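You operate a simulated robot arm through the tools that you are given. There is no shell and no other tool. Be economical: measure what you need, move in short steps, check, and stop when the job is done.

The job below is to be done with a simulated robot arm. You get a single attempt, and the scene is never put back.

TASK
Take the purple paint pad on the top of the timber table and put it away on the top of the primer table. Then put the short wooden batten labelled "L725" from the top of the timber table on the drain cover. Then close the small white door. Then fetch the steel rail from the top of the filler table and set it on the table marked boxes. Then put the purple socket box on the top of the filler table away on the top of the fitting table. Then put the teal socket box on the top of the filler table away on the top of the fitting table. Then take the brown clip carton on the top of the filler table and put it away on the top of the fitting table. Then put the white bottle labelled "water" from the top of the timber table on the shelf of the rack table. Then pull the glue tray lid open. Do these in the order given. Set down upright: brown clip carton, white bottle.

Only the result counts: the job must be done as asked and must still hold three seconds after the hand-in. Knocking over, shifting, dropping, spilling or breaking anything else fails it. Lids that push on must go on centred and level and be pressed home; caps that screw on are set level and turned clockwise until they are tight.

THE ROBOT
A 6-joint arm with a two-finger gripper on a trunk, on a base that drives. Base frame: it is fixed to the floor where the robot stands at the start and does not move with it; the origin is under the middle of the robot, x ahead of it, y to its left, z up. Lengths are in mm, angles in rad, forces in N, time in s.
With the tool pointing down near the work surface it reaches from about 100 to 760 mm from the robot's upright axis, wherever it stands. Its first joint turns from -2.897 to 2.897 rad. Places, roughly: brown clip carton [1000, 6500, 750]; drain cover [1250, 4500, 750]; glue tray lid [700, 500, 800]; purple paint pad (11x7x6 cm) [500, -200, 800]; purple socket box (6x6x5 cm) [1000, 6300, 700]; shelf of the rack table [1100, 2300, 300]; short wooden batten [500, 0, 750]; small white door [900, 4200, 600]; steel rail (15x5x3 cm) [1200, 5300, 700]; table marked BOXES [-1600, 5200, 700]; teal socket box (6x6x5 cm) [1000, 6500, 700]; top of the fitting table [800, -1000, 800]; top of the primer table [-14000, 4900, 700]; white bottle [750, 750, 750]. Payload 2.45 kg.
The tool frame sits at the grasp point between the pads (the TCP): z along the fingers, y along the line on which they close. The tips reach 26 mm beyond it. Largest opening 96 mm; the body of the gripper starts 69 mm behind the TCP.
Orientation is that of the tool frame in the base frame, as a unit quaternion [x, y, z, w]. With the fingers straight down and closing along the base's y, the tool's x points along the base's -x, its y along +y and its z along -z.

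THE INTERFACE
- The arm moves only by the tool apply_moves. Its argument "motion" is a list of rows, each a list of 6 numbers: the shift along the tool's x, y, z in m, then the turn, a rotation vector about the tool's x, y, z in rad. In form: [[dx, dy, dz, wx, wy, wz], ...]. A call has 1 to 10 rows; each row shifts and turns the commanded pose from where the row before left it, along the tool's axes as they then stand. "hand" is the opening, from 0 (shut) to 1 (fully open), set as the call begins (left out, the last holds). Rows are played at 5 a second. More than 50 mm and 0.15 rad between two rows, or a gripper value outside its range, and nothing of the call is played. Where a pose cannot be reached the arm comes as near as it can. A force on the tool above 40 N (or 10 N above the force at the start of the call, whichever is more), or a blocked arm, ends the call early, and 0.2 s more pass. Each finger halts on what it meets, pressing with about 44 N; the grip force reading is that of the motor and also rises with nothing between the fingers. The clock runs only during rows and for 0.2 s after the last one: add rows that do not move to give the fingers time. It gives the time, the measured TCP pose, the force on the tool (base axes), the opening and the grip force at its end, in the units of the frame above (readings bear some noise), with the torque about the TCP (base axes, N m) and any sound that the robot's microphone picked up.
- Cameras (640 x 400 px; columns grow to the right, rows downward): "scene" is now at [30, 139.2, 1139]; the picture's right is [-0.18, -0.98, 0.00], its down [-0.39, 0.07, -0.92] and it looks along [0.90, -0.17, -0.40] (base axes); focal length 214 px, centre (320, 200). "wrist" rides on the gripper at [82, 3, -98] in the tool frame; the picture's right is [-0.04, 1.00, 0.00], its down [-0.73, -0.03, -0.68] and it looks along [-0.68, -0.03, 0.73] (tool axes); focal length 256 px, centre (320, 200). There is no depth. A picture from a camera that has moved, and an enlarged one, comes with that camera's place and axes in the base frame and with its lens.
- capture(camera): a new picture of that camera. The clock stands still meanwhile.
- lift_body(by): slides the trunk up (or, below 0, down) by that many mm; the arm and the scene camera ride with it, the base frame stays. It gives what a move gives, with no picture.
- roll_base(legs): drives the robot by 1 to 6 legs, each [ahead, turn to the left] in mm and rad, along the robot's own axes; the way and the turn of a leg run together, so that a leg with both is an arc; at most 1500 mm and 3.142 rad a leg. The arm and the cameras ride along, it lands a little off, and it stops where it bumps. It gives what a move gives.
- pan_tilt(pan, tilt): turns the head with the scene camera to pan (to the left, within 2.705 rad either way) and tilt (down, from -0.506 to 1.204), counted from straight ahead of the robot. It gives what a move gives.
- enlarge(camera, box): a new picture of the part [left, top, right, bottom] of that camera's present view, enlarged. The clock stands still meanwhile.
- hand_in(): hands the job in; it is judged then, once.

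Work in short steps. Places have to be worked out from the pictures, the camera data and where the tool is seen: move nearer, look again, correct. Check each grasp and each placing, and mend what went wrong. You have 483 turns and 220 pictures in all, those below and enlarged ones among them. Open the gripper and draw the arm clear of the work before you hand the job in, unless the task says otherwise; then end with one line.

The tools are called after "Request:" by a JSON object that holds its "fn" and its "kwargs". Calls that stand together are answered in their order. apply_moves: Moves the arm, as the interface text tells. Its arguments: {"type":"object","properties":{"motion":{"type":"array","items":{"type":"array","items":{"type":"number"}}},"hand":{"type":"number"}},"required":["motion"]} The other tools are called the same way: lift_body (by) slides the trunk up or down; roll_base (legs) drives the base; pan_tilt (pan, tilt) turns the head that bears the scene camera; capture (camera) takes a picture; enlarge (camera, box) takes an enlarged picture of a part of a camera's view; hand_in () hands the job in.

At the start:

```text
time_s: 0.0
tcp_pos: [314.5, 194.1, 1009.9]
orientation: [0.0, 1.0, 0.0, 0.0]
wrist_force: [-1.0, 0.6, 1.3]
ft_torque: [0.0, -0.04, 0.01]
gripper_width: 96.2
finger_force: 0.0
trunk travel left (down, up): [-150.0, 0.0]
robot x, y, heading: [1.8, 0.4, 0.002]
head pan, tilt: [-0.182, 0.408]
```

scene: 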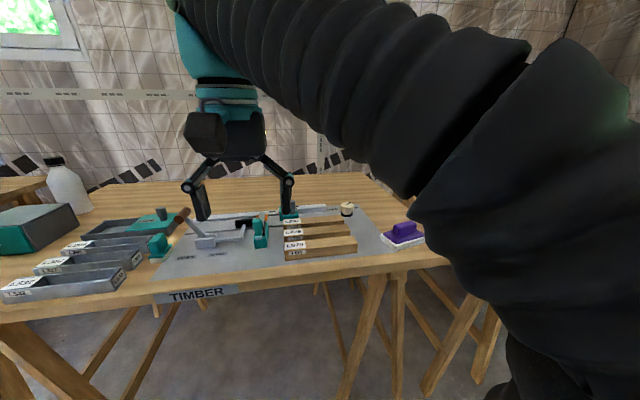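
wrist: 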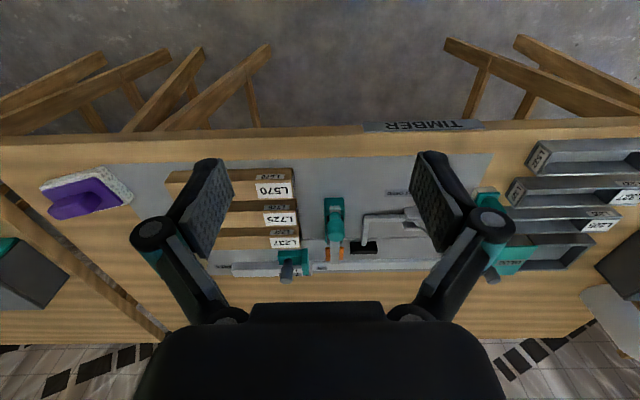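

The purple pad lies at about (519, -229), judging by the wrist view. I move the open gripper above it at a safe height to look closer.

Request:
{"fn": "apply_moves", "kwargs": {"motion": [[-0.018, -0.042, 0, 0, 0, 0], [-0.018, -0.042, 0, 0, 0, 0], [-0.018, -0.042, 0, 0, 0, 0], [-0.018, -0.042, 0, 0, 0, 0], [-0.018, -0.042, 0, 0, 0, 0], [-0.018, -0.042, 0, 0, 0, 0], [-0.018, -0.042, 0, 0, 0, 0], [-0.018, -0.042, 0, 0, 0, 0], [-0.018, -0.042, 0.01, 0, 0, 0], [-0.018, -0.042, 0.04, 0, 0, 0]], "hand": 1}}

Request:
{"fn": "capture", "kwargs": {"camera": "wrist"}}

Request:
{"fn": "capture", "kwargs": {"camera": "scene"}}

```text
refused: row 10 steps farther than a row can; nothing moved
```

```text
217 pictures are left
camera wrist: at [231.5, 197.8, 1107.7], right [0.04, 1.0, 0.0], down [0.73, -0.03, 0.68], along [0.68, -0.03, -0.73], focal length 256 px, centre (320, 200)
```

wrist: 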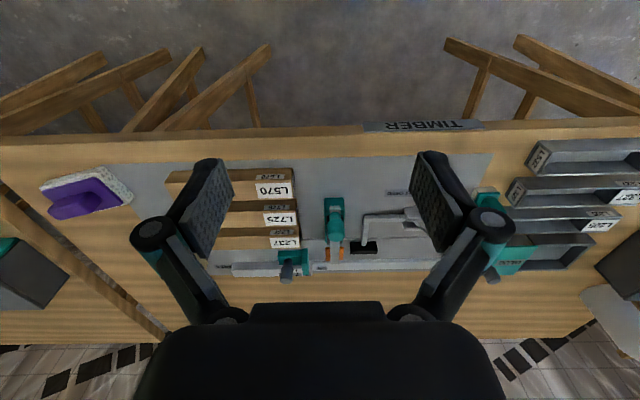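

```text
216 pictures are left
camera scene: at [30.0, 139.2, 1139.0], right [-0.18, -0.98, 0.0], down [-0.39, 0.07, -0.92], along [0.9, -0.17, -0.4], focal length 214 px, centre (320, 200)
```

scene: 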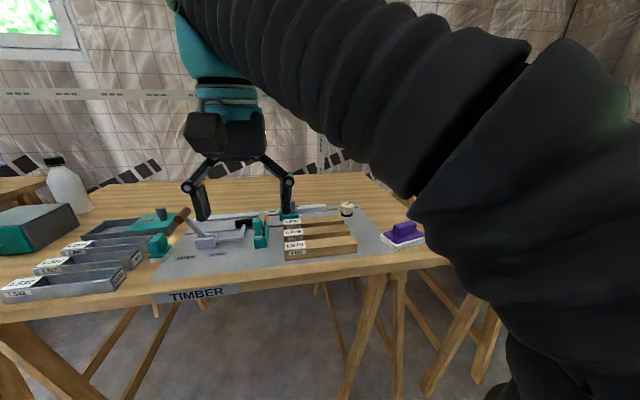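

The last row was too long; I repeat the move with legal steps.

Request:
{"fn": "apply_moves", "kwargs": {"motion": [[-0.018, -0.042, 0, 0, 0, 0], [-0.018, -0.042, 0, 0, 0, 0], [-0.018, -0.042, 0, 0, 0, 0], [-0.018, -0.042, 0, 0, 0, 0], [-0.018, -0.042, 0, 0, 0, 0], [-0.018, -0.042, 0, 0, 0, 0], [-0.018, -0.042, 0, 0, 0, 0], [-0.018, -0.042, 0, 0, 0, 0], [-0.018, -0.042, 0.01, 0, 0, 0], [-0.018, -0.042, 0.01, 0, 0, 0]], "hand": 1}}

Request:
{"fn": "capture", "kwargs": {"camera": "wrist"}}

```text
time_s: 2.2
tcp_pos: [488.9, -227.5, 980.1]
orientation: [0.0, 1.0, -0.001, 0.002]
wrist_force: [-1.0, 1.3, 0.7]
ft_torque: [-0.05, -0.05, 0.0]
gripper_width: 95.8
finger_force: 0.1
out of reach, approached as far as the arm can: row 8
trunk travel left (down, up): [-150.0, 0.0]
robot x, y, heading: [-3.2, -0.8, 0.001]
head pan, tilt: [-0.182, 0.408]
```

```text
215 pictures are left
camera wrist: at [407.1, -222.7, 1078.6], right [0.04, 1.0, 0.0], down [0.73, -0.03, 0.68], along [0.68, -0.03, -0.73], focal length 256 px, centre (320, 200)
```

wrist: 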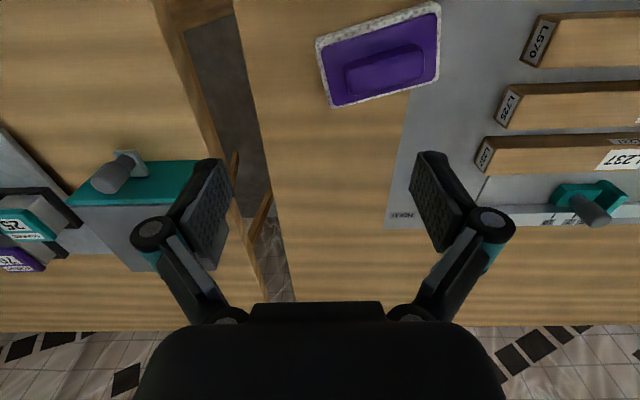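

The pad's handle is near (479, -168), top z≈828, with its long axis about 12° off base y. I turn the tool 1.36 rad so the fingers close across the handle and lower to z≈900.

Request:
{"fn": "apply_moves", "kwargs": {"motion": [[0, 0, 0.007, 0, 0, 0.136], [0, 0, 0.007, 0, 0, 0.136], [0, 0, 0.007, 0, 0, 0.136], [0, 0, 0.007, 0, 0, 0.136], [0, 0, 0.007, 0, 0, 0.136], [0, 0, 0.007, 0, 0, 0.136], [0, 0, 0.007, 0, 0, 0.136], [0, 0, 0.007, 0, 0, 0.136], [0, 0, 0.007, 0, 0, 0.136], [0, 0, 0.007, 0, 0, 0.136]]}}

Request:
{"fn": "capture", "kwargs": {"camera": "wrist"}}

Request:
{"fn": "capture", "kwargs": {"camera": "scene"}}

```text
time_s: 4.4
tcp_pos: [492.0, -224.3, 912.7]
orientation: [0.63, 0.777, 0.0, 0.0]
wrist_force: [0.4, -0.6, -0.2]
ft_torque: [0.0, 0.0, 0.0]
gripper_width: 96.0
finger_force: 0.0
trunk travel left (down, up): [-150.0, 0.0]
robot x, y, heading: [-0.8, 2.1, -0.001]
head pan, tilt: [-0.182, 0.408]
```

```text
214 pictures are left
camera wrist: at [478.1, -143.9, 1010.4], right [0.99, 0.17, 0.0], down [0.12, -0.72, 0.68], along [0.11, -0.67, -0.73], focal length 256 px, centre (320, 200)
```

wrist: 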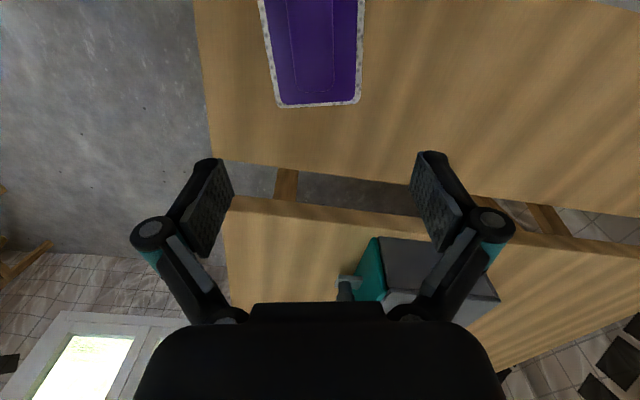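

```text
213 pictures are left
camera scene: at [30.0, 139.0, 1139.0], right [-0.18, -0.98, 0.0], down [-0.39, 0.07, -0.92], along [0.9, -0.17, -0.4], focal length 214 px, centre (320, 200)
```

scene: 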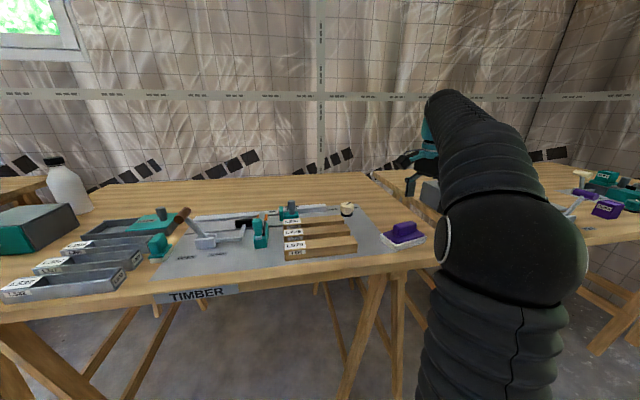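

Handle centre is about (477,-168) and aligned. I shift along the handle, then lower a little and look.

Request:
{"fn": "apply_moves", "kwargs": {"motion": [[0.029, -0.002, 0, 0, 0, 0], [0.029, -0.002, 0, 0, 0, 0], [0, 0, 0.02, 0, 0, 0]]}}

Request:
{"fn": "capture", "kwargs": {"camera": "wrist"}}

Request:
{"fn": "enlarge", "kwargs": {"camera": "scene", "box": [340, 140, 500, 260]}}

```text
time_s: 5.2
tcp_pos: [476.7, -168.7, 892.3]
orientation: [0.629, 0.778, 0.0, 0.0]
wrist_force: [-0.2, 0.2, 1.1]
ft_torque: [0.01, 0.0, 0.0]
gripper_width: 95.9
finger_force: 0.1
trunk travel left (down, up): [-150.0, 0.0]
robot x, y, heading: [-0.6, 3.1, -0.003]
head pan, tilt: [-0.182, 0.408]
```

```text
212 pictures are left
camera wrist: at [462.2, -86.4, 990.0], right [0.99, 0.17, 0.0], down [0.12, -0.72, 0.68], along [0.12, -0.67, -0.73], focal length 256 px, centre (320, 200)
```

wrist: 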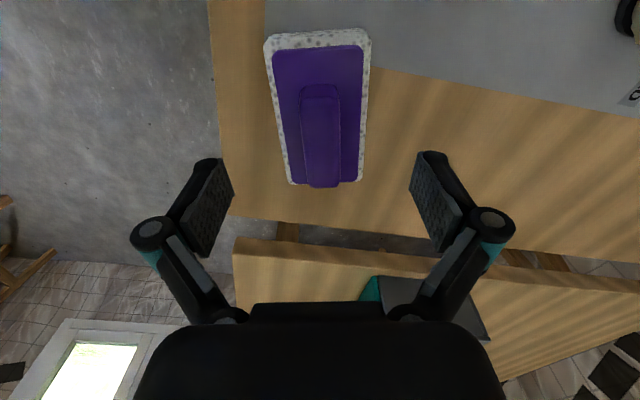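

```text
3.33 times, centred on (420, 200) of scene
camera zoom: at [30.1, 139.0, 1139.0], right [-0.18, -0.98, 0.0], down [-0.39, 0.07, -0.92], along [0.9, -0.17, -0.4], focal length 715 px, centre (-13, 200)
```

zoom: 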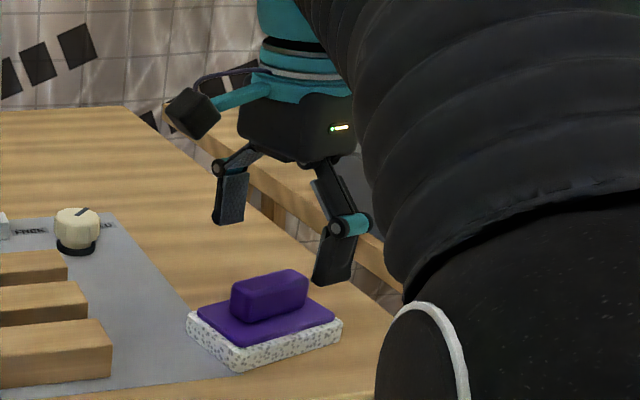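

The handle sits centred between the fingers. I lower to about z=835 and look.

Request:
{"fn": "apply_moves", "kwargs": {"motion": [[-0.005, 0, 0.02, 0, 0, 0], [0, 0, 0.02, 0, 0, 0], [0, 0, 0.017, 0, 0, 0]]}}

Request:
{"fn": "capture", "kwargs": {"camera": "wrist"}}

Request:
{"fn": "enlarge", "kwargs": {"camera": "scene", "box": [360, 180, 460, 260]}}

```text
time_s: 6.0
tcp_pos: [478.2, -174.8, 836.2]
orientation: [0.629, 0.778, 0.0, 0.001]
wrist_force: [0.2, -0.1, 0.3]
ft_torque: [-0.05, 0.02, 0.02]
gripper_width: 96.0
finger_force: 0.1
trunk travel left (down, up): [-150.0, 0.0]
robot x, y, heading: [-0.7, 1.7, -0.001]
head pan, tilt: [-0.182, 0.408]
```

```text
210 pictures are left
camera wrist: at [463.9, -93.5, 934.1], right [0.99, 0.17, 0.0], down [0.13, -0.72, 0.68], along [0.12, -0.67, -0.73], focal length 256 px, centre (320, 200)
```

wrist: 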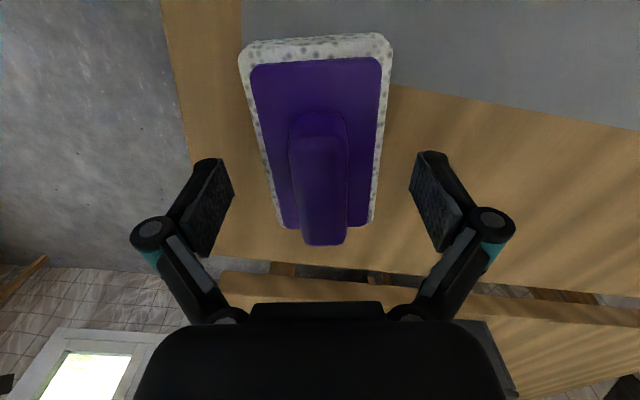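

```text
5.00 times, centred on (410, 220) of scene
camera zoom: at [30.0, 139.1, 1139.0], right [-0.18, -0.98, 0.0], down [-0.39, 0.07, -0.92], along [0.9, -0.17, -0.4], focal length 1072 px, centre (-130, 100)
```

zoom: 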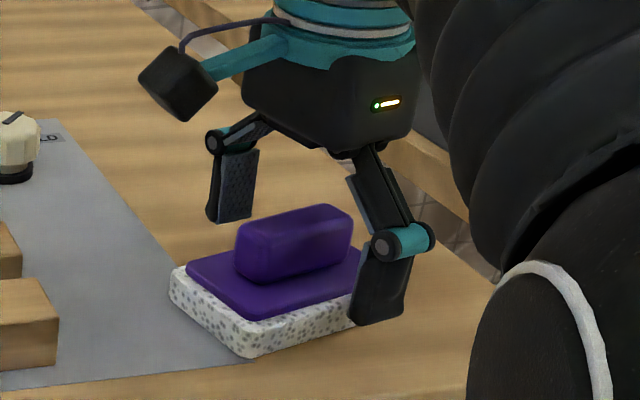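

Fingers straddle the handle. I close here and read the width.

Request:
{"fn": "apply_moves", "kwargs": {"motion": [[0, 0, 0, 0, 0, 0], [0, 0, 0, 0, 0, 0], [0, 0, 0, 0, 0, 0], [0, 0, 0, 0, 0, 0], [0, 0, 0, 0, 0, 0]], "hand": 0}}

Request:
{"fn": "enlarge", "kwargs": {"camera": "scene", "box": [360, 180, 460, 260]}}

```text
time_s: 6.7
tcp_pos: [478.8, -174.2, 842.4]
orientation: [0.628, 0.779, 0.002, 0.005]
wrist_force: [-1.8, -0.3, 18.1]
ft_torque: [0.38, 0.72, 0.06]
gripper_width: 54.3
finger_force: 43.9
trunk travel left (down, up): [-150.0, 0.0]
robot x, y, heading: [-0.4, 1.5, -0.003]
head pan, tilt: [-0.182, 0.408]
stopped in row 3: the force on the tool passed its limit at 42 N (the readings are from after the stop); the commanded pose is now the measured one
```

```text
5.00 times, centred on (410, 220) of scene
camera zoom: at [29.4, 139.3, 1138.9], right [-0.18, -0.98, 0.0], down [-0.39, 0.07, -0.92], along [0.9, -0.17, -0.4], focal length 1072 px, centre (-130, 100)
```

zoom: 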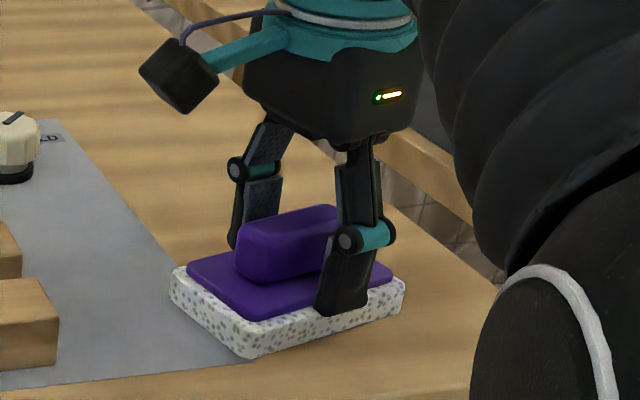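

The tips pressed on the plate (its top is ~z 815). I open, raise ~12 mm and close again.

Request:
{"fn": "apply_moves", "kwargs": {"motion": [[0, 0, -0.01, 0, 0, 0], [0, 0, 0, 0, 0, 0], [0, 0, 0, 0, 0, 0]], "hand": 0.7}}

Request:
{"fn": "apply_moves", "kwargs": {"motion": [[0, 0, 0, 0, 0, 0], [0, 0, 0, 0, 0, 0], [0, 0, 0, 0, 0, 0], [0, 0, 0, 0, 0, 0], [0, 0, 0, 0, 0, 0]], "hand": 0}}

Request:
{"fn": "enlarge", "kwargs": {"camera": "scene", "box": [360, 180, 460, 260]}}

```text
time_s: 7.5
tcp_pos: [477.8, -174.1, 849.9]
orientation: [0.628, 0.778, 0.0, 0.004]
wrist_force: [0.6, 0.8, -0.1]
ft_torque: [-0.01, -0.02, 0.03]
gripper_width: 66.9
finger_force: 0.1
trunk travel left (down, up): [-150.0, 0.0]
robot x, y, heading: [2.1, 3.0, -0.004]
head pan, tilt: [-0.182, 0.408]
```

```text
time_s: 8.7
tcp_pos: [478.1, -175.0, 850.8]
orientation: [0.628, 0.778, 0.002, 0.005]
wrist_force: [0.2, -0.2, 4.7]
ft_torque: [-0.02, 0.02, 0.11]
gripper_width: 22.6
finger_force: 44.3
trunk travel left (down, up): [-150.0, 0.0]
robot x, y, heading: [-0.0, 1.7, 0.005]
head pan, tilt: [-0.182, 0.408]
```

```text
5.00 times, centred on (410, 220) of scene
camera zoom: at [29.9, 139.1, 1139.0], right [-0.18, -0.98, 0.0], down [-0.39, 0.07, -0.92], along [0.9, -0.17, -0.4], focal length 1072 px, centre (-130, 100)
```

zoom: 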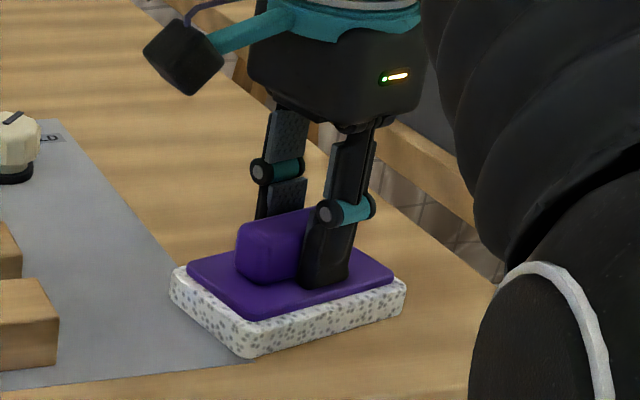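

The handle is gripped (22.6 mm). I lift it.

Request:
{"fn": "apply_moves", "kwargs": {"motion": [[0, 0, -0.015, 0, 0, 0], [0, 0, -0.03, 0, 0, 0], [0, 0, -0.03, 0, 0, 0], [0, 0, -0.03, 0, 0, 0]]}}

Request:
{"fn": "capture", "kwargs": {"camera": "scene"}}

```text
time_s: 9.7
tcp_pos: [477.1, -174.6, 957.3]
orientation: [0.628, 0.778, 0.001, 0.004]
wrist_force: [-0.7, -0.6, -0.4]
ft_torque: [-0.01, 0.02, 0.02]
gripper_width: 23.1
finger_force: 43.5
trunk travel left (down, up): [-150.0, 0.0]
robot x, y, heading: [-0.6, 0.7, 0.002]
head pan, tilt: [-0.182, 0.408]
```

```text
206 pictures are left
camera scene: at [30.1, 139.0, 1139.0], right [-0.18, -0.98, 0.0], down [-0.39, 0.07, -0.92], along [0.9, -0.17, -0.4], focal length 214 px, centre (320, 200)
```

scene: 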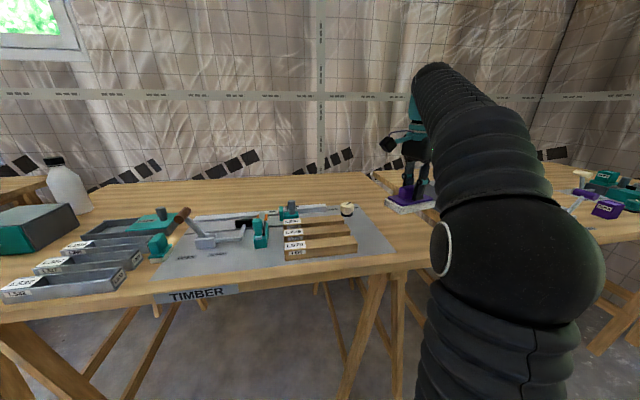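

Lifted cleanly. I tuck the arm in a bit and look around to plan the drive.

Request:
{"fn": "apply_moves", "kwargs": {"motion": [[0.036, -0.023, -0.005, 0, 0, 0], [0.036, -0.023, -0.005, 0, 0, 0], [0.036, -0.023, -0.005, 0, 0, 0], [0.036, -0.023, -0.005, 0, 0, 0], [0.036, -0.023, -0.005, 0, 0, 0]]}}

Request:
{"fn": "pan_tilt", "kwargs": {"pan": 1.57, "tilt": 0.3}}

Request:
{"fn": "capture", "kwargs": {"camera": "scene"}}

Request:
{"fn": "pan_tilt", "kwargs": {"pan": 2.7, "tilt": 0.3}}

Request:
{"fn": "capture", "kwargs": {"camera": "scene"}}

```text
time_s: 10.8
tcp_pos: [329.1, -19.9, 976.9]
orientation: [0.629, 0.778, 0.0, 0.004]
wrist_force: [0.1, -1.3, -1.0]
ft_torque: [0.03, 0.08, 0.0]
gripper_width: 23.0
finger_force: 44.2
trunk travel left (down, up): [-150.0, 0.0]
robot x, y, heading: [-1.2, 1.3, 0.002]
head pan, tilt: [-0.182, 0.408]
```

```text
time_s: 12.6
tcp_pos: [328.1, -21.7, 978.6]
orientation: [0.629, 0.778, 0.001, 0.005]
wrist_force: [-0.2, 0.2, -1.5]
ft_torque: [0.01, -0.03, -0.02]
gripper_width: 22.7
finger_force: 44.5
trunk travel left (down, up): [-150.0, 0.0]
robot x, y, heading: [-3.8, -0.6, -0.003]
head pan, tilt: [1.571, 0.3]
```

```text
205 pictures are left
camera scene: at [-60.9, 249.2, 1149.1], right [1.0, 0.0, 0.0], down [0.0, -0.3, -0.96], along [0.0, 0.96, -0.3], focal length 214 px, centre (320, 200)
```

scene: 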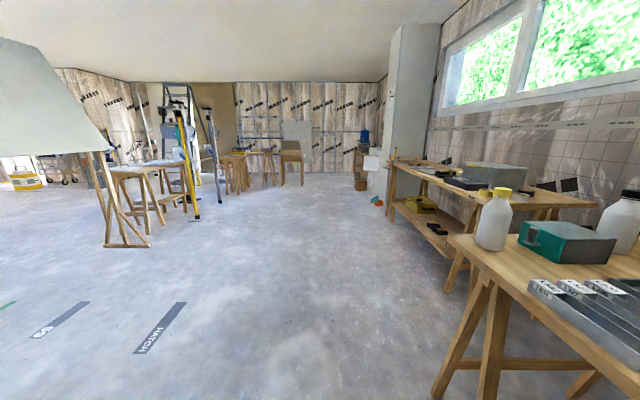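

```text
time_s: 14.0
tcp_pos: [327.8, -20.6, 978.0]
orientation: [0.628, 0.778, 0.001, 0.004]
wrist_force: [0.2, 0.4, -0.6]
ft_torque: [0.02, -0.04, -0.01]
gripper_width: 22.9
finger_force: 44.1
trunk travel left (down, up): [-150.0, 0.0]
robot x, y, heading: [-1.1, 0.8, 0.001]
head pan, tilt: [2.7, 0.3]
```

```text
204 pictures are left
camera scene: at [-145.4, 195.7, 1149.1], right [0.43, 0.9, 0.0], down [0.27, -0.13, -0.96], along [-0.86, 0.41, -0.3], focal length 214 px, centre (320, 200)
```

scene: 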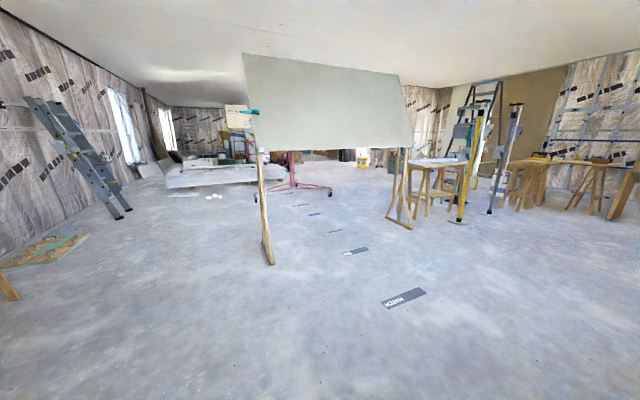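

The pad is held; a board on trestles and other things stand between here and the primer table. I look at the gap areas enlarged.

Request:
{"fn": "enlarge", "kwargs": {"camera": "scene", "box": [360, 60, 640, 240]}}

Request:
{"fn": "enlarge", "kwargs": {"camera": "scene", "box": [100, 80, 380, 260]}}

```text
2.22 times, centred on (500, 150) of scene
camera zoom: at [-145.4, 195.7, 1149.1], right [0.43, 0.9, 0.0], down [0.27, -0.13, -0.96], along [-0.86, 0.41, -0.3], focal length 477 px, centre (-80, 311)
```

zoom: 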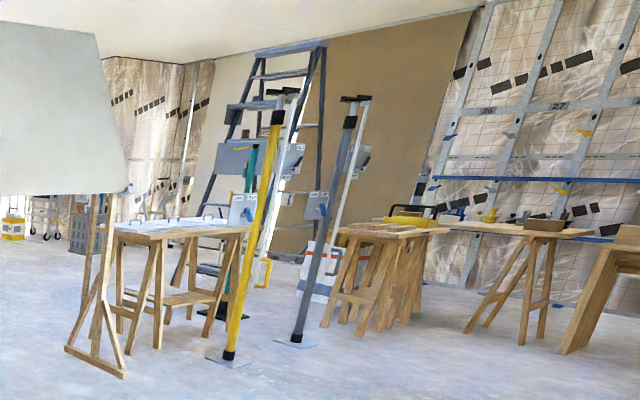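

```text
2.22 times, centred on (240, 170) of scene
camera zoom: at [-145.4, 195.7, 1149.1], right [0.43, 0.9, 0.0], down [0.27, -0.13, -0.96], along [-0.86, 0.41, -0.3], focal length 477 px, centre (498, 267)
```

zoom: 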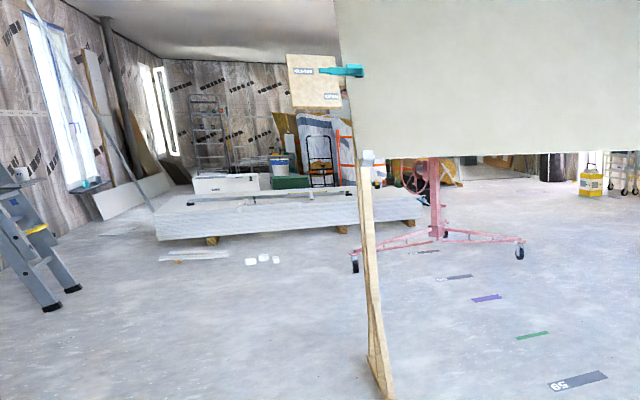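

The direct gap is too narrow, so I go around the board's left side: turn right about 2.99 rad and drive to about (-2900, -450), then look.

Request:
{"fn": "roll_base", "kwargs": {"legs": [[0, -2.987], [1500, 0], [1400, 0]]}}

Request:
{"fn": "pan_tilt", "kwargs": {"pan": -1.0, "tilt": 0.3}}

Request:
{"fn": "capture", "kwargs": {"camera": "scene"}}

```text
time_s: 34.9
tcp_pos: [-3169.5, -722.1, 978.0]
orientation: [0.851, -0.525, -0.004, 0.002]
wrist_force: [0.1, -0.1, -0.9]
ft_torque: [0.01, 0.01, 0.02]
gripper_width: 23.0
finger_force: 43.5
trunk travel left (down, up): [-150.0, 0.0]
robot x, y, heading: [-2845.4, -656.4, -2.888]
head pan, tilt: [2.7, 0.3]
```

```text
time_s: 38.0
tcp_pos: [-3170.4, -722.6, 978.5]
orientation: [0.851, -0.526, -0.004, 0.002]
wrist_force: [-0.5, -0.2, -1.0]
ft_torque: [0.0, -0.02, 0.02]
gripper_width: 23.1
finger_force: 44.2
trunk travel left (down, up): [-150.0, 0.0]
robot x, y, heading: [-2848.2, -658.3, -2.886]
head pan, tilt: [-1.0, 0.3]
```

```text
201 pictures are left
camera scene: at [-2818.4, -736.4, 1149.1], right [0.68, 0.73, 0.0], down [0.22, -0.2, -0.96], along [-0.7, 0.65, -0.3], focal length 214 px, centre (320, 200)
```

scene: 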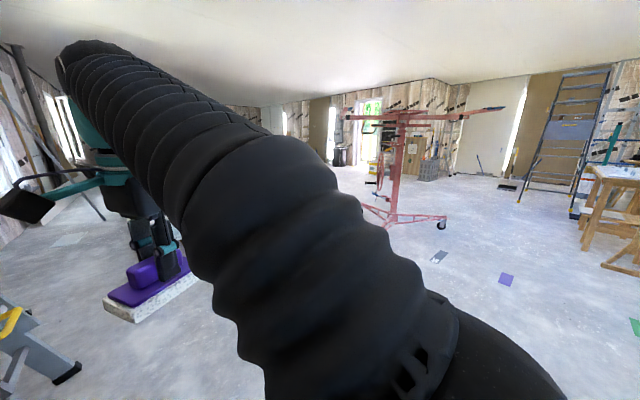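

Pose (-2847,-657). The lifter and clear floor are visible; I turn right to face +y and look ahead.

Request:
{"fn": "roll_base", "kwargs": {"legs": [[0, -1.78]]}}

Request:
{"fn": "pan_tilt", "kwargs": {"pan": 0.35, "tilt": 0.3}}

Request:
{"fn": "capture", "kwargs": {"camera": "scene"}}

```text
time_s: 42.6
tcp_pos: [-2842.1, -331.7, 977.7]
orientation: [-0.131, 0.991, 0.004, 0.002]
wrist_force: [-0.5, 0.2, -0.6]
ft_torque: [-0.03, 0.04, -0.02]
gripper_width: 22.8
finger_force: 43.9
trunk travel left (down, up): [-150.0, 0.0]
robot x, y, heading: [-2842.0, -661.0, 1.625]
head pan, tilt: [-1.0, 0.3]
```

```text
time_s: 44.1
tcp_pos: [-2844.0, -331.9, 977.9]
orientation: [-0.132, 0.991, 0.005, 0.002]
wrist_force: [0.5, 0.1, -0.3]
ft_torque: [-0.01, 0.0, 0.0]
gripper_width: 22.8
finger_force: 43.8
trunk travel left (down, up): [-150.0, 0.0]
robot x, y, heading: [-2844.5, -661.1, 1.622]
head pan, tilt: [0.351, 0.3]
```

```text
200 pictures are left
camera scene: at [-3038.2, -644.7, 1149.1], right [0.92, 0.39, 0.0], down [0.12, -0.27, -0.96], along [-0.38, 0.88, -0.3], focal length 214 px, centre (320, 200)
```

scene: 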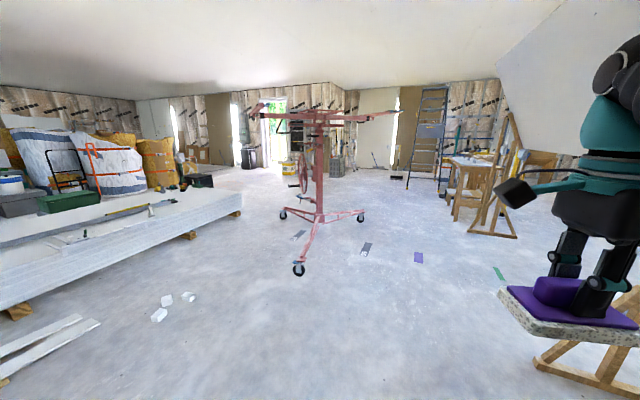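

Lifter feet lie at x≤-3637 (arms to ~-3250), easel rear feet at x≈-2310. I drive along x≈-2850 up to y≈2900 and look toward the primer table.

Request:
{"fn": "roll_base", "kwargs": {"legs": [[0, -0.05], [1500, 0], [1500, 0], [550, 0]]}}

Request:
{"fn": "pan_tilt", "kwargs": {"pan": 1.3, "tilt": 0.3}}

Request:
{"fn": "capture", "kwargs": {"camera": "scene"}}

```text
time_s: 61.7
tcp_pos: [-2786.3, 3193.3, 977.9]
orientation: [-0.085, 0.996, 0.004, 0.002]
wrist_force: [-0.4, 0.3, -1.1]
ft_torque: [0.0, -0.01, 0.0]
gripper_width: 22.8
finger_force: 43.7
trunk travel left (down, up): [-150.0, 0.0]
robot x, y, heading: [-2819.8, 2864.0, 1.528]
head pan, tilt: [0.351, 0.3]
```

```text
time_s: 62.9
tcp_pos: [-2786.2, 3193.2, 978.5]
orientation: [-0.085, 0.996, 0.004, 0.003]
wrist_force: [0.8, 0.6, -0.8]
ft_torque: [0.02, 0.0, -0.01]
gripper_width: 22.9
finger_force: 44.2
trunk travel left (down, up): [-150.0, 0.0]
robot x, y, heading: [-2824.5, 2865.9, 1.528]
head pan, tilt: [1.3, 0.3]
```

```text
199 pictures are left
camera scene: at [-3071.0, 2839.7, 1149.1], right [0.31, 0.95, 0.0], down [0.28, -0.09, -0.96], along [-0.91, 0.29, -0.3], focal length 214 px, centre (320, 200)
```

scene: 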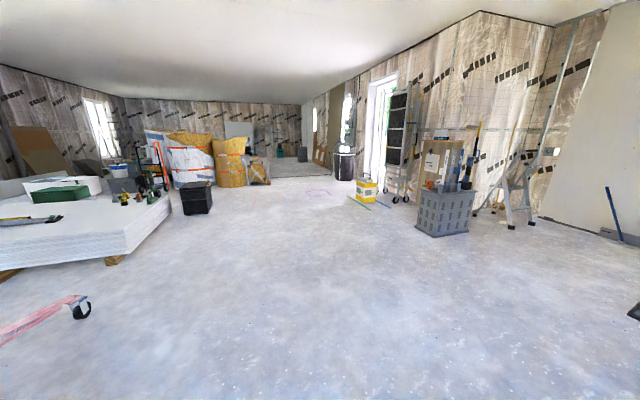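

I enlarge the direction of the primer table.

Request:
{"fn": "enlarge", "kwargs": {"camera": "scene", "box": [200, 100, 400, 225]}}

```text
3.20 times, centred on (300, 162) of scene
camera zoom: at [-3071.0, 2839.7, 1149.1], right [0.31, 0.95, 0.0], down [0.28, -0.09, -0.96], along [-0.91, 0.29, -0.3], focal length 686 px, centre (384, 320)
```

zoom: 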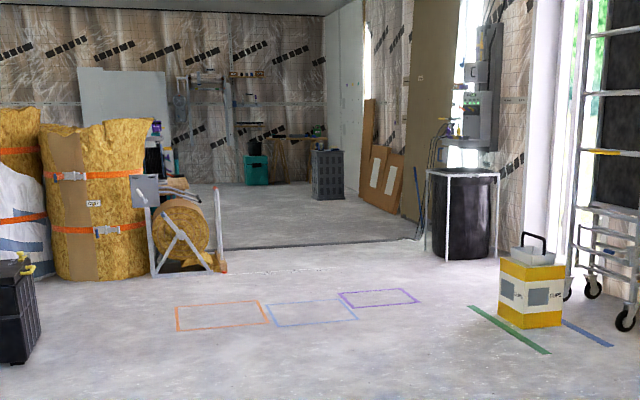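

The way leads through an opening at x≈-8800, y 3200–4900. I turn left and drive toward it.

Request:
{"fn": "roll_base", "kwargs": {"legs": [[0, 1.398], [1500, 0], [1000, 0]]}}

Request:
{"fn": "pan_tilt", "kwargs": {"pan": 0.2, "tilt": 0.3}}

Request:
{"fn": "capture", "kwargs": {"camera": "scene"}}

```text
time_s: 78.5
tcp_pos: [-5575.3, 3487.7, 977.6]
orientation: [0.711, -0.704, -0.004, 0.002]
wrist_force: [-0.8, -0.1, -1.4]
ft_torque: [0.01, 0.04, 0.02]
gripper_width: 22.8
finger_force: 43.5
trunk travel left (down, up): [-150.0, 0.0]
robot x, y, heading: [-5258.7, 3400.7, 2.933]
head pan, tilt: [1.3, 0.3]
```

```text
time_s: 79.8
tcp_pos: [-5573.9, 3487.3, 977.1]
orientation: [0.71, -0.704, -0.004, 0.001]
wrist_force: [0.2, 0.0, -1.4]
ft_torque: [0.02, 0.03, -0.03]
gripper_width: 22.9
finger_force: 44.4
trunk travel left (down, up): [-150.0, 0.0]
robot x, y, heading: [-5256.7, 3400.6, 2.942]
head pan, tilt: [0.201, 0.3]
```

```text
197 pictures are left
camera scene: at [-5324.9, 3232.1, 1149.1], right [0.0, 1.0, 0.0], down [0.3, 0.0, -0.96], along [-0.96, 0.0, -0.3], focal length 214 px, centre (320, 200)
```

scene: 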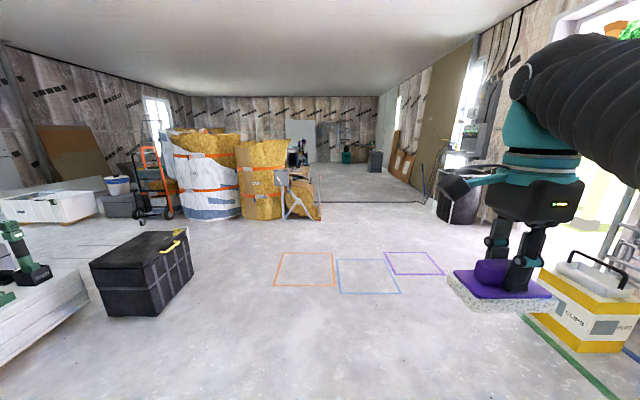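

On track at (-5257,3401), heading 2.94: this leads through the opening with about 0.8 m on each side. I drive 3.5 m.

Request:
{"fn": "roll_base", "kwargs": {"legs": [[1500, 0], [1500, 0], [500, 0]]}}

Request:
{"fn": "capture", "kwargs": {"camera": "scene"}}

```text
time_s: 97.0
tcp_pos: [-9023.9, 4283.7, 979.3]
orientation: [-0.703, 0.711, 0.004, 0.0]
wrist_force: [0.0, 0.9, -1.1]
ft_torque: [0.01, -0.03, 0.01]
gripper_width: 22.7
finger_force: 43.7
trunk travel left (down, up): [-150.0, 0.0]
robot x, y, heading: [-8709.3, 4187.0, 2.913]
head pan, tilt: [0.201, 0.3]
```

```text
196 pictures are left
camera scene: at [-8779.6, 4023.9, 1149.1], right [0.02, 1.0, 0.0], down [0.3, -0.01, -0.96], along [-0.95, 0.02, -0.3], focal length 214 px, centre (320, 200)
```

scene: 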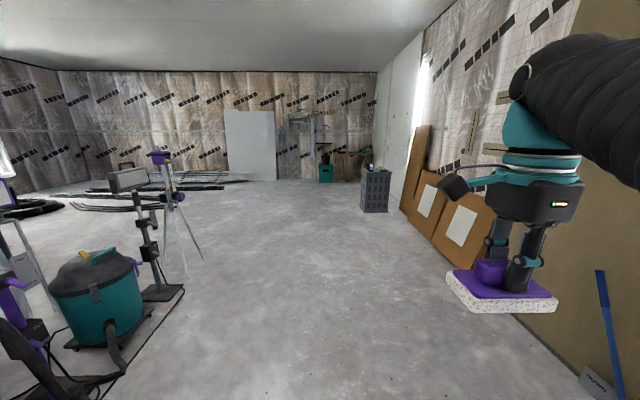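

Request:
{"fn": "enlarge", "kwargs": {"camera": "scene", "box": [240, 90, 420, 230]}}

```text
2.86 times, centred on (330, 160) of scene
camera zoom: at [-8779.6, 4023.9, 1149.1], right [0.02, 1.0, 0.0], down [0.3, -0.01, -0.96], along [-0.95, 0.02, -0.3], focal length 613 px, centre (291, 314)
```

zoom: 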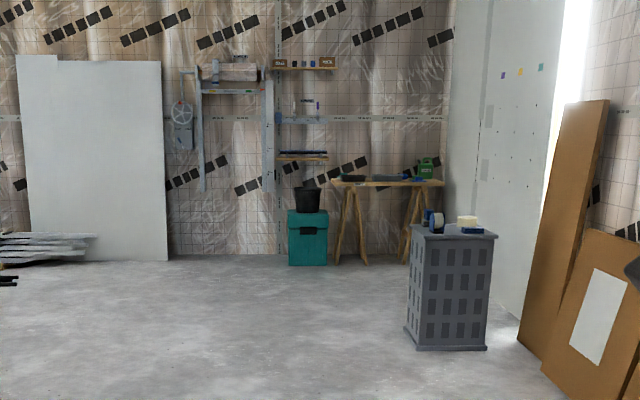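

The primer table is at the far wall (~x -13900, y 4500–5350), with a crate in front right. I drive to about (-12600, 4350), left of the crate.

Request:
{"fn": "roll_base", "kwargs": {"legs": [[0, 0.187], [1500, 0], [1500, 0], [800, 0]]}}

Request:
{"fn": "capture", "kwargs": {"camera": "scene"}}

```text
time_s: 116.1
tcp_pos: [-12824.8, 4490.4, 978.2]
orientation: [0.754, -0.656, -0.004, 0.001]
wrist_force: [-0.6, 0.4, -0.7]
ft_torque: [-0.03, -0.02, -0.01]
gripper_width: 22.9
finger_force: 43.7
trunk travel left (down, up): [-150.0, 0.0]
robot x, y, heading: [-12501.4, 4451.2, 3.068]
head pan, tilt: [0.201, 0.3]
```

```text
194 pictures are left
camera scene: at [-12544.6, 4270.4, 1149.1], right [-0.13, 0.99, 0.0], down [0.29, 0.04, -0.96], along [-0.95, -0.12, -0.3], focal length 214 px, centre (320, 200)
```

scene: 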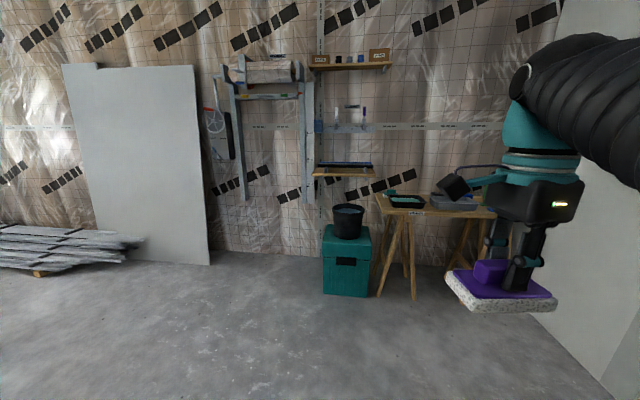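

The table front edge is about x≈-13760, y from ≈4480. I drive to roughly (-13250, 4780) and face it.

Request:
{"fn": "roll_base", "kwargs": {"legs": [[0, -0.36], [810, 0], [0, 0.43]]}}

Request:
{"fn": "pan_tilt", "kwargs": {"pan": -0.2, "tilt": 0.6}}

Request:
{"fn": "capture", "kwargs": {"camera": "scene"}}

Request:
{"fn": "capture", "kwargs": {"camera": "wrist"}}

```text
time_s: 122.8
tcp_pos: [-13575.2, 4814.6, 978.2]
orientation: [0.775, -0.632, -0.004, 0.001]
wrist_force: [-0.6, -0.2, -1.4]
ft_torque: [0.04, 0.02, 0.0]
gripper_width: 23.0
finger_force: 44.0
trunk travel left (down, up): [-150.0, 0.0]
robot x, y, heading: [-13246.8, 4787.8, 3.139]
head pan, tilt: [0.201, 0.3]
```

```text
time_s: 123.7
tcp_pos: [-13574.6, 4814.6, 977.9]
orientation: [0.776, -0.631, -0.004, 0.001]
wrist_force: [-0.1, 0.3, -0.7]
ft_torque: [0.01, -0.04, -0.03]
gripper_width: 22.8
finger_force: 43.6
trunk travel left (down, up): [-150.0, 0.0]
robot x, y, heading: [-13247.6, 4787.6, 3.13]
head pan, tilt: [-0.201, 0.6]
```

```text
193 pictures are left
camera scene: at [-13275.2, 4648.7, 1121.7], right [0.21, 0.98, 0.0], down [0.55, -0.12, -0.83], along [-0.81, 0.17, -0.56], focal length 214 px, centre (320, 200)
```

scene: 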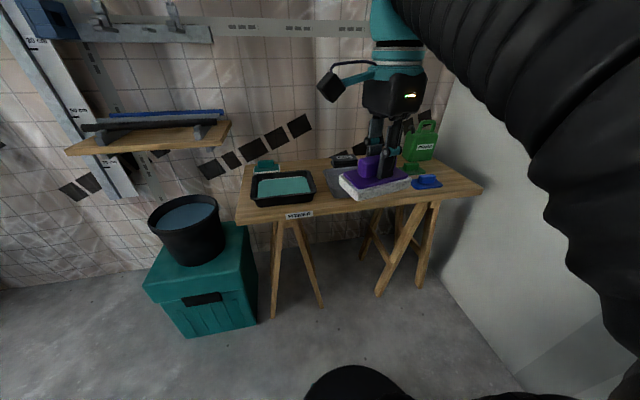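

```text
192 pictures are left
camera wrist: at [-13560.4, 4733.5, 1075.4], right [-0.99, -0.16, 0.01], down [-0.11, 0.72, 0.68], along [-0.12, 0.67, -0.73], focal length 256 px, centre (320, 200)
```

wrist: 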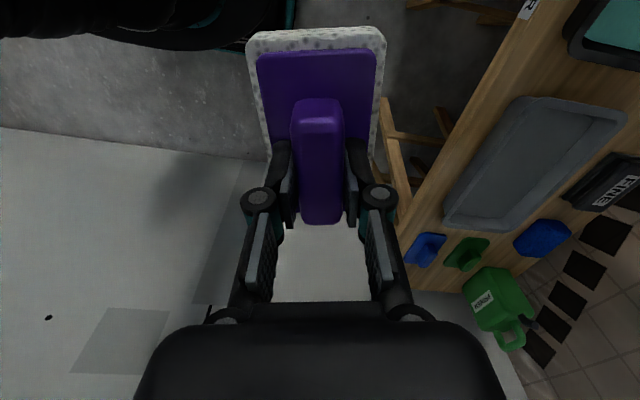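

Table top z≈665, front edge x≈-13868, y 4491–5449; the front right part (beyond the blue pad at y≈5232) looks free. I drive closer, to about (-13450, 5030).

Request:
{"fn": "roll_base", "kwargs": {"legs": [[0, -0.87], [310, 0], [0, 0.87]]}}

Request:
{"fn": "pan_tilt", "kwargs": {"pan": -0.3, "tilt": 0.7}}

Request:
{"fn": "capture", "kwargs": {"camera": "scene"}}

Request:
{"fn": "capture", "kwargs": {"camera": "wrist"}}

```text
time_s: 130.3
tcp_pos: [-13771.2, 5049.3, 976.9]
orientation: [0.778, -0.628, -0.005, 0.002]
wrist_force: [-0.7, 0.1, -0.8]
ft_torque: [0.03, 0.0, -0.01]
gripper_width: 23.0
finger_force: 44.0
trunk travel left (down, up): [-150.0, 0.0]
robot x, y, heading: [-13443.2, 5031.7, -3.14]
head pan, tilt: [-0.201, 0.6]
```

```text
time_s: 131.0
tcp_pos: [-13771.2, 5049.7, 978.5]
orientation: [0.778, -0.628, -0.004, 0.001]
wrist_force: [0.1, 0.3, -1.2]
ft_torque: [0.01, 0.0, -0.03]
gripper_width: 22.9
finger_force: 44.1
trunk travel left (down, up): [-150.0, 0.0]
robot x, y, heading: [-13442.7, 5029.0, -3.137]
head pan, tilt: [-0.3, 0.7]
```

```text
191 pictures are left
camera scene: at [-13464.7, 4895.1, 1113.0], right [0.29, 0.96, 0.0], down [0.62, -0.19, -0.77], along [-0.73, 0.23, -0.64], focal length 214 px, centre (320, 200)
```

scene: 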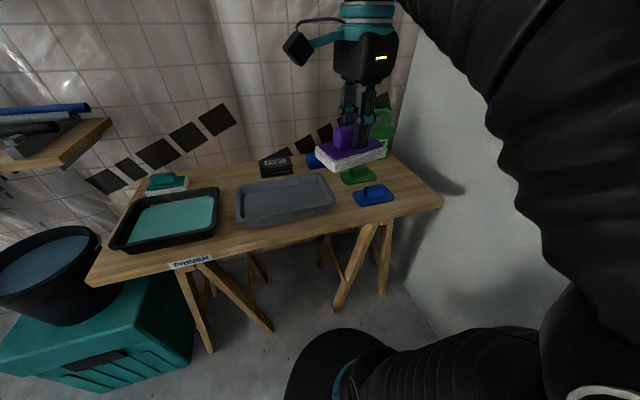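

```text
190 pictures are left
camera wrist: at [-13756.0, 4969.7, 1075.4], right [-0.99, -0.17, 0.01], down [-0.12, 0.72, 0.68], along [-0.12, 0.67, -0.73], focal length 256 px, centre (320, 200)
```

wrist: 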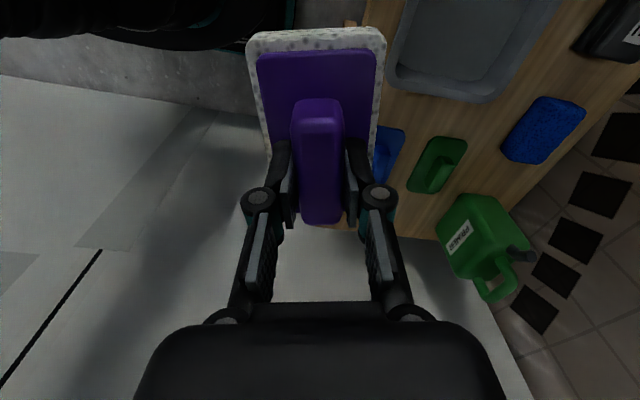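

The free front-right spot centres at about (-13935, 5365). I rotate the tool so the pad's length lies along x (camera toward robot), then move over the spot.

Request:
{"fn": "apply_moves", "kwargs": {"motion": [[0, 0, 0, 0, 0, -0.136], [0, 0, 0, 0, 0, -0.136], [0, 0, 0, 0, 0, -0.136], [0, 0, 0, 0, 0, -0.136], [0, 0, 0, 0, 0, -0.136], [0, 0, 0, 0, 0, -0.136], [0, 0, 0, 0, 0, -0.136], [0, 0, 0, 0, 0, -0.136], [0, 0, 0, 0, 0, -0.136], [0, 0, 0, 0, 0, -0.136]]}}

Request:
{"fn": "apply_moves", "kwargs": {"motion": [[-0.02, -0.0395, 0, 0, 0, 0], [-0.02, -0.0395, 0, 0, 0, 0], [-0.02, -0.0395, 0, 0, 0, 0], [-0.02, -0.0395, 0, 0, 0, 0], [-0.02, -0.0395, 0, 0, 0, 0], [-0.02, -0.0395, 0, 0, 0, 0], [-0.02, -0.0395, 0, 0, 0, 0], [-0.02, -0.0395, 0, 0, 0, 0]]}}

Request:
{"fn": "capture", "kwargs": {"camera": "scene"}}

Request:
{"fn": "capture", "kwargs": {"camera": "wrist"}}

```text
time_s: 133.2
tcp_pos: [-13770.9, 5050.2, 979.0]
orientation: [1.0, 0.001, -0.004, -0.001]
wrist_force: [-0.2, -0.2, -1.1]
ft_torque: [-0.01, 0.0, 0.01]
gripper_width: 22.8
finger_force: 44.0
trunk travel left (down, up): [-150.0, 0.0]
robot x, y, heading: [-13443.5, 5032.0, -3.143]
head pan, tilt: [-0.3, 0.7]
```

```text
time_s: 135.0
tcp_pos: [-13923.5, 5358.7, 961.8]
orientation: [1.0, 0.002, -0.006, -0.003]
wrist_force: [-0.2, -0.2, -0.3]
ft_torque: [0.09, 0.05, 0.02]
gripper_width: 23.2
finger_force: 44.0
out of reach, approached as far as the arm can: row 8
trunk travel left (down, up): [-150.0, 0.0]
robot x, y, heading: [-13446.0, 5028.4, -3.139]
head pan, tilt: [-0.3, 0.7]
```

```text
189 pictures are left
camera scene: at [-13464.5, 4895.0, 1113.0], right [0.29, 0.96, 0.0], down [0.62, -0.19, -0.77], along [-0.73, 0.23, -0.64], focal length 214 px, centre (320, 200)
```

scene: 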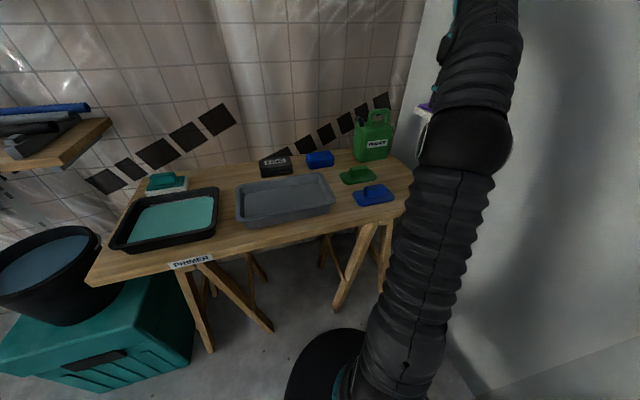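

```text
188 pictures are left
camera wrist: at [-13840.9, 5356.4, 1059.0], right [-0.04, -1.0, -0.01], down [-0.72, 0.02, 0.69], along [-0.69, 0.03, -0.73], focal length 256 px, centre (320, 200)
```

wrist: 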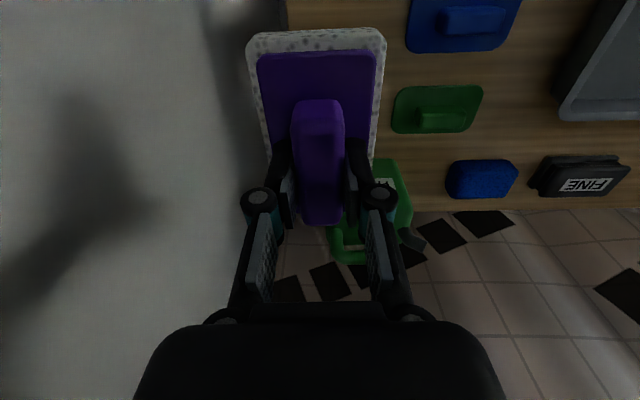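

Table end reads y≈5401 here, so I shift 28 mm toward -y and come down to about z=790.

Request:
{"fn": "apply_moves", "kwargs": {"motion": [[0, 0.028, 0.01, 0, 0, 0], [0, 0, 0.045, 0, 0, 0], [0, 0, 0.045, 0, 0, 0], [0, 0, 0.045, 0, 0, 0], [0, 0, 0.035, 0, 0, 0]]}}

Request:
{"fn": "capture", "kwargs": {"camera": "wrist"}}

Request:
{"fn": "capture", "kwargs": {"camera": "scene"}}

```text
time_s: 136.2
tcp_pos: [-13923.8, 5331.4, 781.8]
orientation: [1.0, 0.001, -0.004, -0.001]
wrist_force: [0.3, 0.3, -0.5]
ft_torque: [0.0, 0.0, 0.01]
gripper_width: 23.0
finger_force: 43.8
trunk travel left (down, up): [-150.0, 0.0]
robot x, y, heading: [-13443.5, 5025.7, -3.139]
head pan, tilt: [-0.3, 0.7]
```

```text
187 pictures are left
camera wrist: at [-13842.1, 5328.3, 878.5], right [-0.04, -1.0, 0.0], down [-0.73, 0.03, 0.69], along [-0.69, 0.03, -0.73], focal length 256 px, centre (320, 200)
```

wrist: 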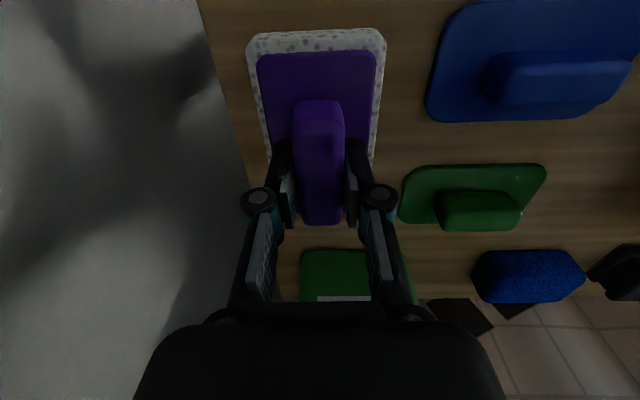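

```text
186 pictures are left
camera scene: at [-13464.6, 4895.2, 1113.0], right [0.29, 0.96, 0.0], down [0.62, -0.19, -0.77], along [-0.73, 0.23, -0.64], focal length 214 px, centre (320, 200)
```

scene: 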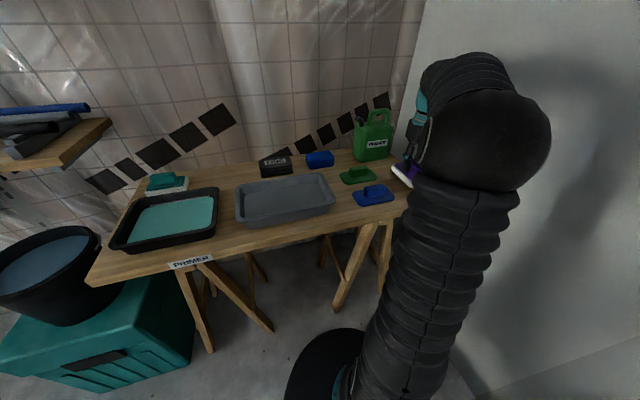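

Clear on all sides. I lower further in small steps until contact.

Request:
{"fn": "apply_moves", "kwargs": {"motion": [[0, 0, 0.02, 0, 0, 0], [0, 0, 0.015, 0, 0, 0], [0, 0, 0.005, 0, 0, 0]]}}

Request:
{"fn": "apply_moves", "kwargs": {"motion": [[0, 0, 0.004, 0, 0, 0], [0, 0, 0.003, 0, 0, 0]]}}

```text
time_s: 137.1
tcp_pos: [-13925.5, 5332.2, 750.0]
orientation: [1.0, 0.001, -0.008, -0.005]
wrist_force: [2.9, -2.6, 19.6]
ft_torque: [-0.34, -1.06, -0.05]
gripper_width: 23.1
finger_force: 43.7
trunk travel left (down, up): [-150.0, 0.0]
robot x, y, heading: [-13442.2, 5029.1, -3.139]
head pan, tilt: [-0.3, 0.7]
stopped in row 3: the force on the tool passed its limit at 43 N (the readings are from after the stop); the commanded pose is now the measured one
```

```text
time_s: 137.5
tcp_pos: [-13926.2, 5333.2, 750.5]
orientation: [1.0, 0.001, -0.011, -0.006]
wrist_force: [4.0, -2.4, 17.3]
ft_torque: [-0.47, -0.95, -0.06]
gripper_width: 22.9
finger_force: 44.8
trunk travel left (down, up): [-150.0, 0.0]
robot x, y, heading: [-13439.1, 5032.6, -3.14]
head pan, tilt: [-0.3, 0.7]
stopped in row 2: the force on the tool passed its limit at 44 N (the readings are from after the stop); the commanded pose is now the measured one
```

Contact at z≈750. I release, opening only partway, and look.

Request:
{"fn": "apply_moves", "kwargs": {"motion": [[0, 0, 0, 0, 0, 0], [0, 0, 0, 0, 0, 0], [0, 0, 0, 0, 0, 0]], "hand": 0.55}}

Request:
{"fn": "apply_moves", "kwargs": {"motion": [[0, 0, -0.02, 0, 0, 0], [0, 0, -0.03, 0, 0, 0], [0, 0, -0.04, 0, 0, 0], [0, 0, -0.04, 0, 0, 0], [0.02, 0.02, -0.03, 0, 0, 0]]}}

Request:
{"fn": "capture", "kwargs": {"camera": "wrist"}}

```text
time_s: 138.3
tcp_pos: [-13925.8, 5334.0, 748.5]
orientation: [1.0, 0.001, -0.01, -0.006]
wrist_force: [0.7, 0.5, 1.4]
ft_torque: [0.01, 0.0, 0.0]
gripper_width: 53.2
finger_force: 0.0
trunk travel left (down, up): [-150.0, 0.0]
robot x, y, heading: [-13443.2, 5034.1, -3.139]
head pan, tilt: [-0.3, 0.7]
```

```text
time_s: 139.5
tcp_pos: [-13904.6, 5309.4, 905.6]
orientation: [1.0, 0.001, -0.01, -0.006]
wrist_force: [-0.1, 0.8, 0.3]
ft_torque: [-0.02, -0.06, 0.01]
gripper_width: 53.2
finger_force: 0.1
trunk travel left (down, up): [-150.0, 0.0]
robot x, y, heading: [-13442.5, 5030.6, -3.137]
head pan, tilt: [-0.3, 0.7]
```

```text
185 pictures are left
camera wrist: at [-13821.6, 5305.8, 1001.5], right [-0.04, -1.0, -0.01], down [-0.72, 0.02, 0.69], along [-0.69, 0.03, -0.72], focal length 256 px, centre (320, 200)
```

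wrist: 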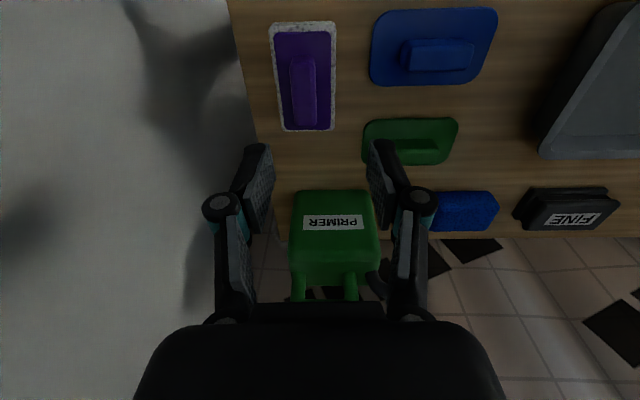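

The pad is well placed. I tuck the arm and drive back toward the opening.

Request:
{"fn": "apply_moves", "kwargs": {"motion": [[0.02, 0.039, -0.01, 0, 0, 0], [0.02, 0.039, -0.01, 0, 0, 0], [0.02, 0.039, -0.01, 0, 0, 0], [0.02, 0.039, -0.01, 0, 0, 0], [0.02, 0.039, -0.01, 0, 0, 0], [0.02, 0.039, -0.01, 0, 0, 0], [0.02, 0.039, -0.01, 0, 0, 0]]}}

Request:
{"fn": "roll_base", "kwargs": {"legs": [[0, 2.485], [1060, 0]]}}

```text
time_s: 141.1
tcp_pos: [-13759.7, 5038.3, 970.8]
orientation: [1.0, 0.001, -0.009, -0.006]
wrist_force: [-0.9, -0.2, -0.1]
ft_torque: [-0.01, -0.03, 0.05]
gripper_width: 52.7
finger_force: 0.1
trunk travel left (down, up): [-150.0, 0.0]
robot x, y, heading: [-13441.2, 5030.6, -3.142]
head pan, tilt: [-0.3, 0.7]
```

```text
time_s: 152.5
tcp_pos: [-12351.4, 4182.1, 971.7]
orientation: [0.321, 0.947, -0.009, 0.008]
wrist_force: [0.8, -0.5, 0.0]
ft_torque: [0.0, -0.02, 0.01]
gripper_width: 52.9
finger_force: 0.1
trunk travel left (down, up): [-150.0, 0.0]
robot x, y, heading: [-12598.8, 4383.7, -0.653]
head pan, tilt: [-0.3, 0.7]
```

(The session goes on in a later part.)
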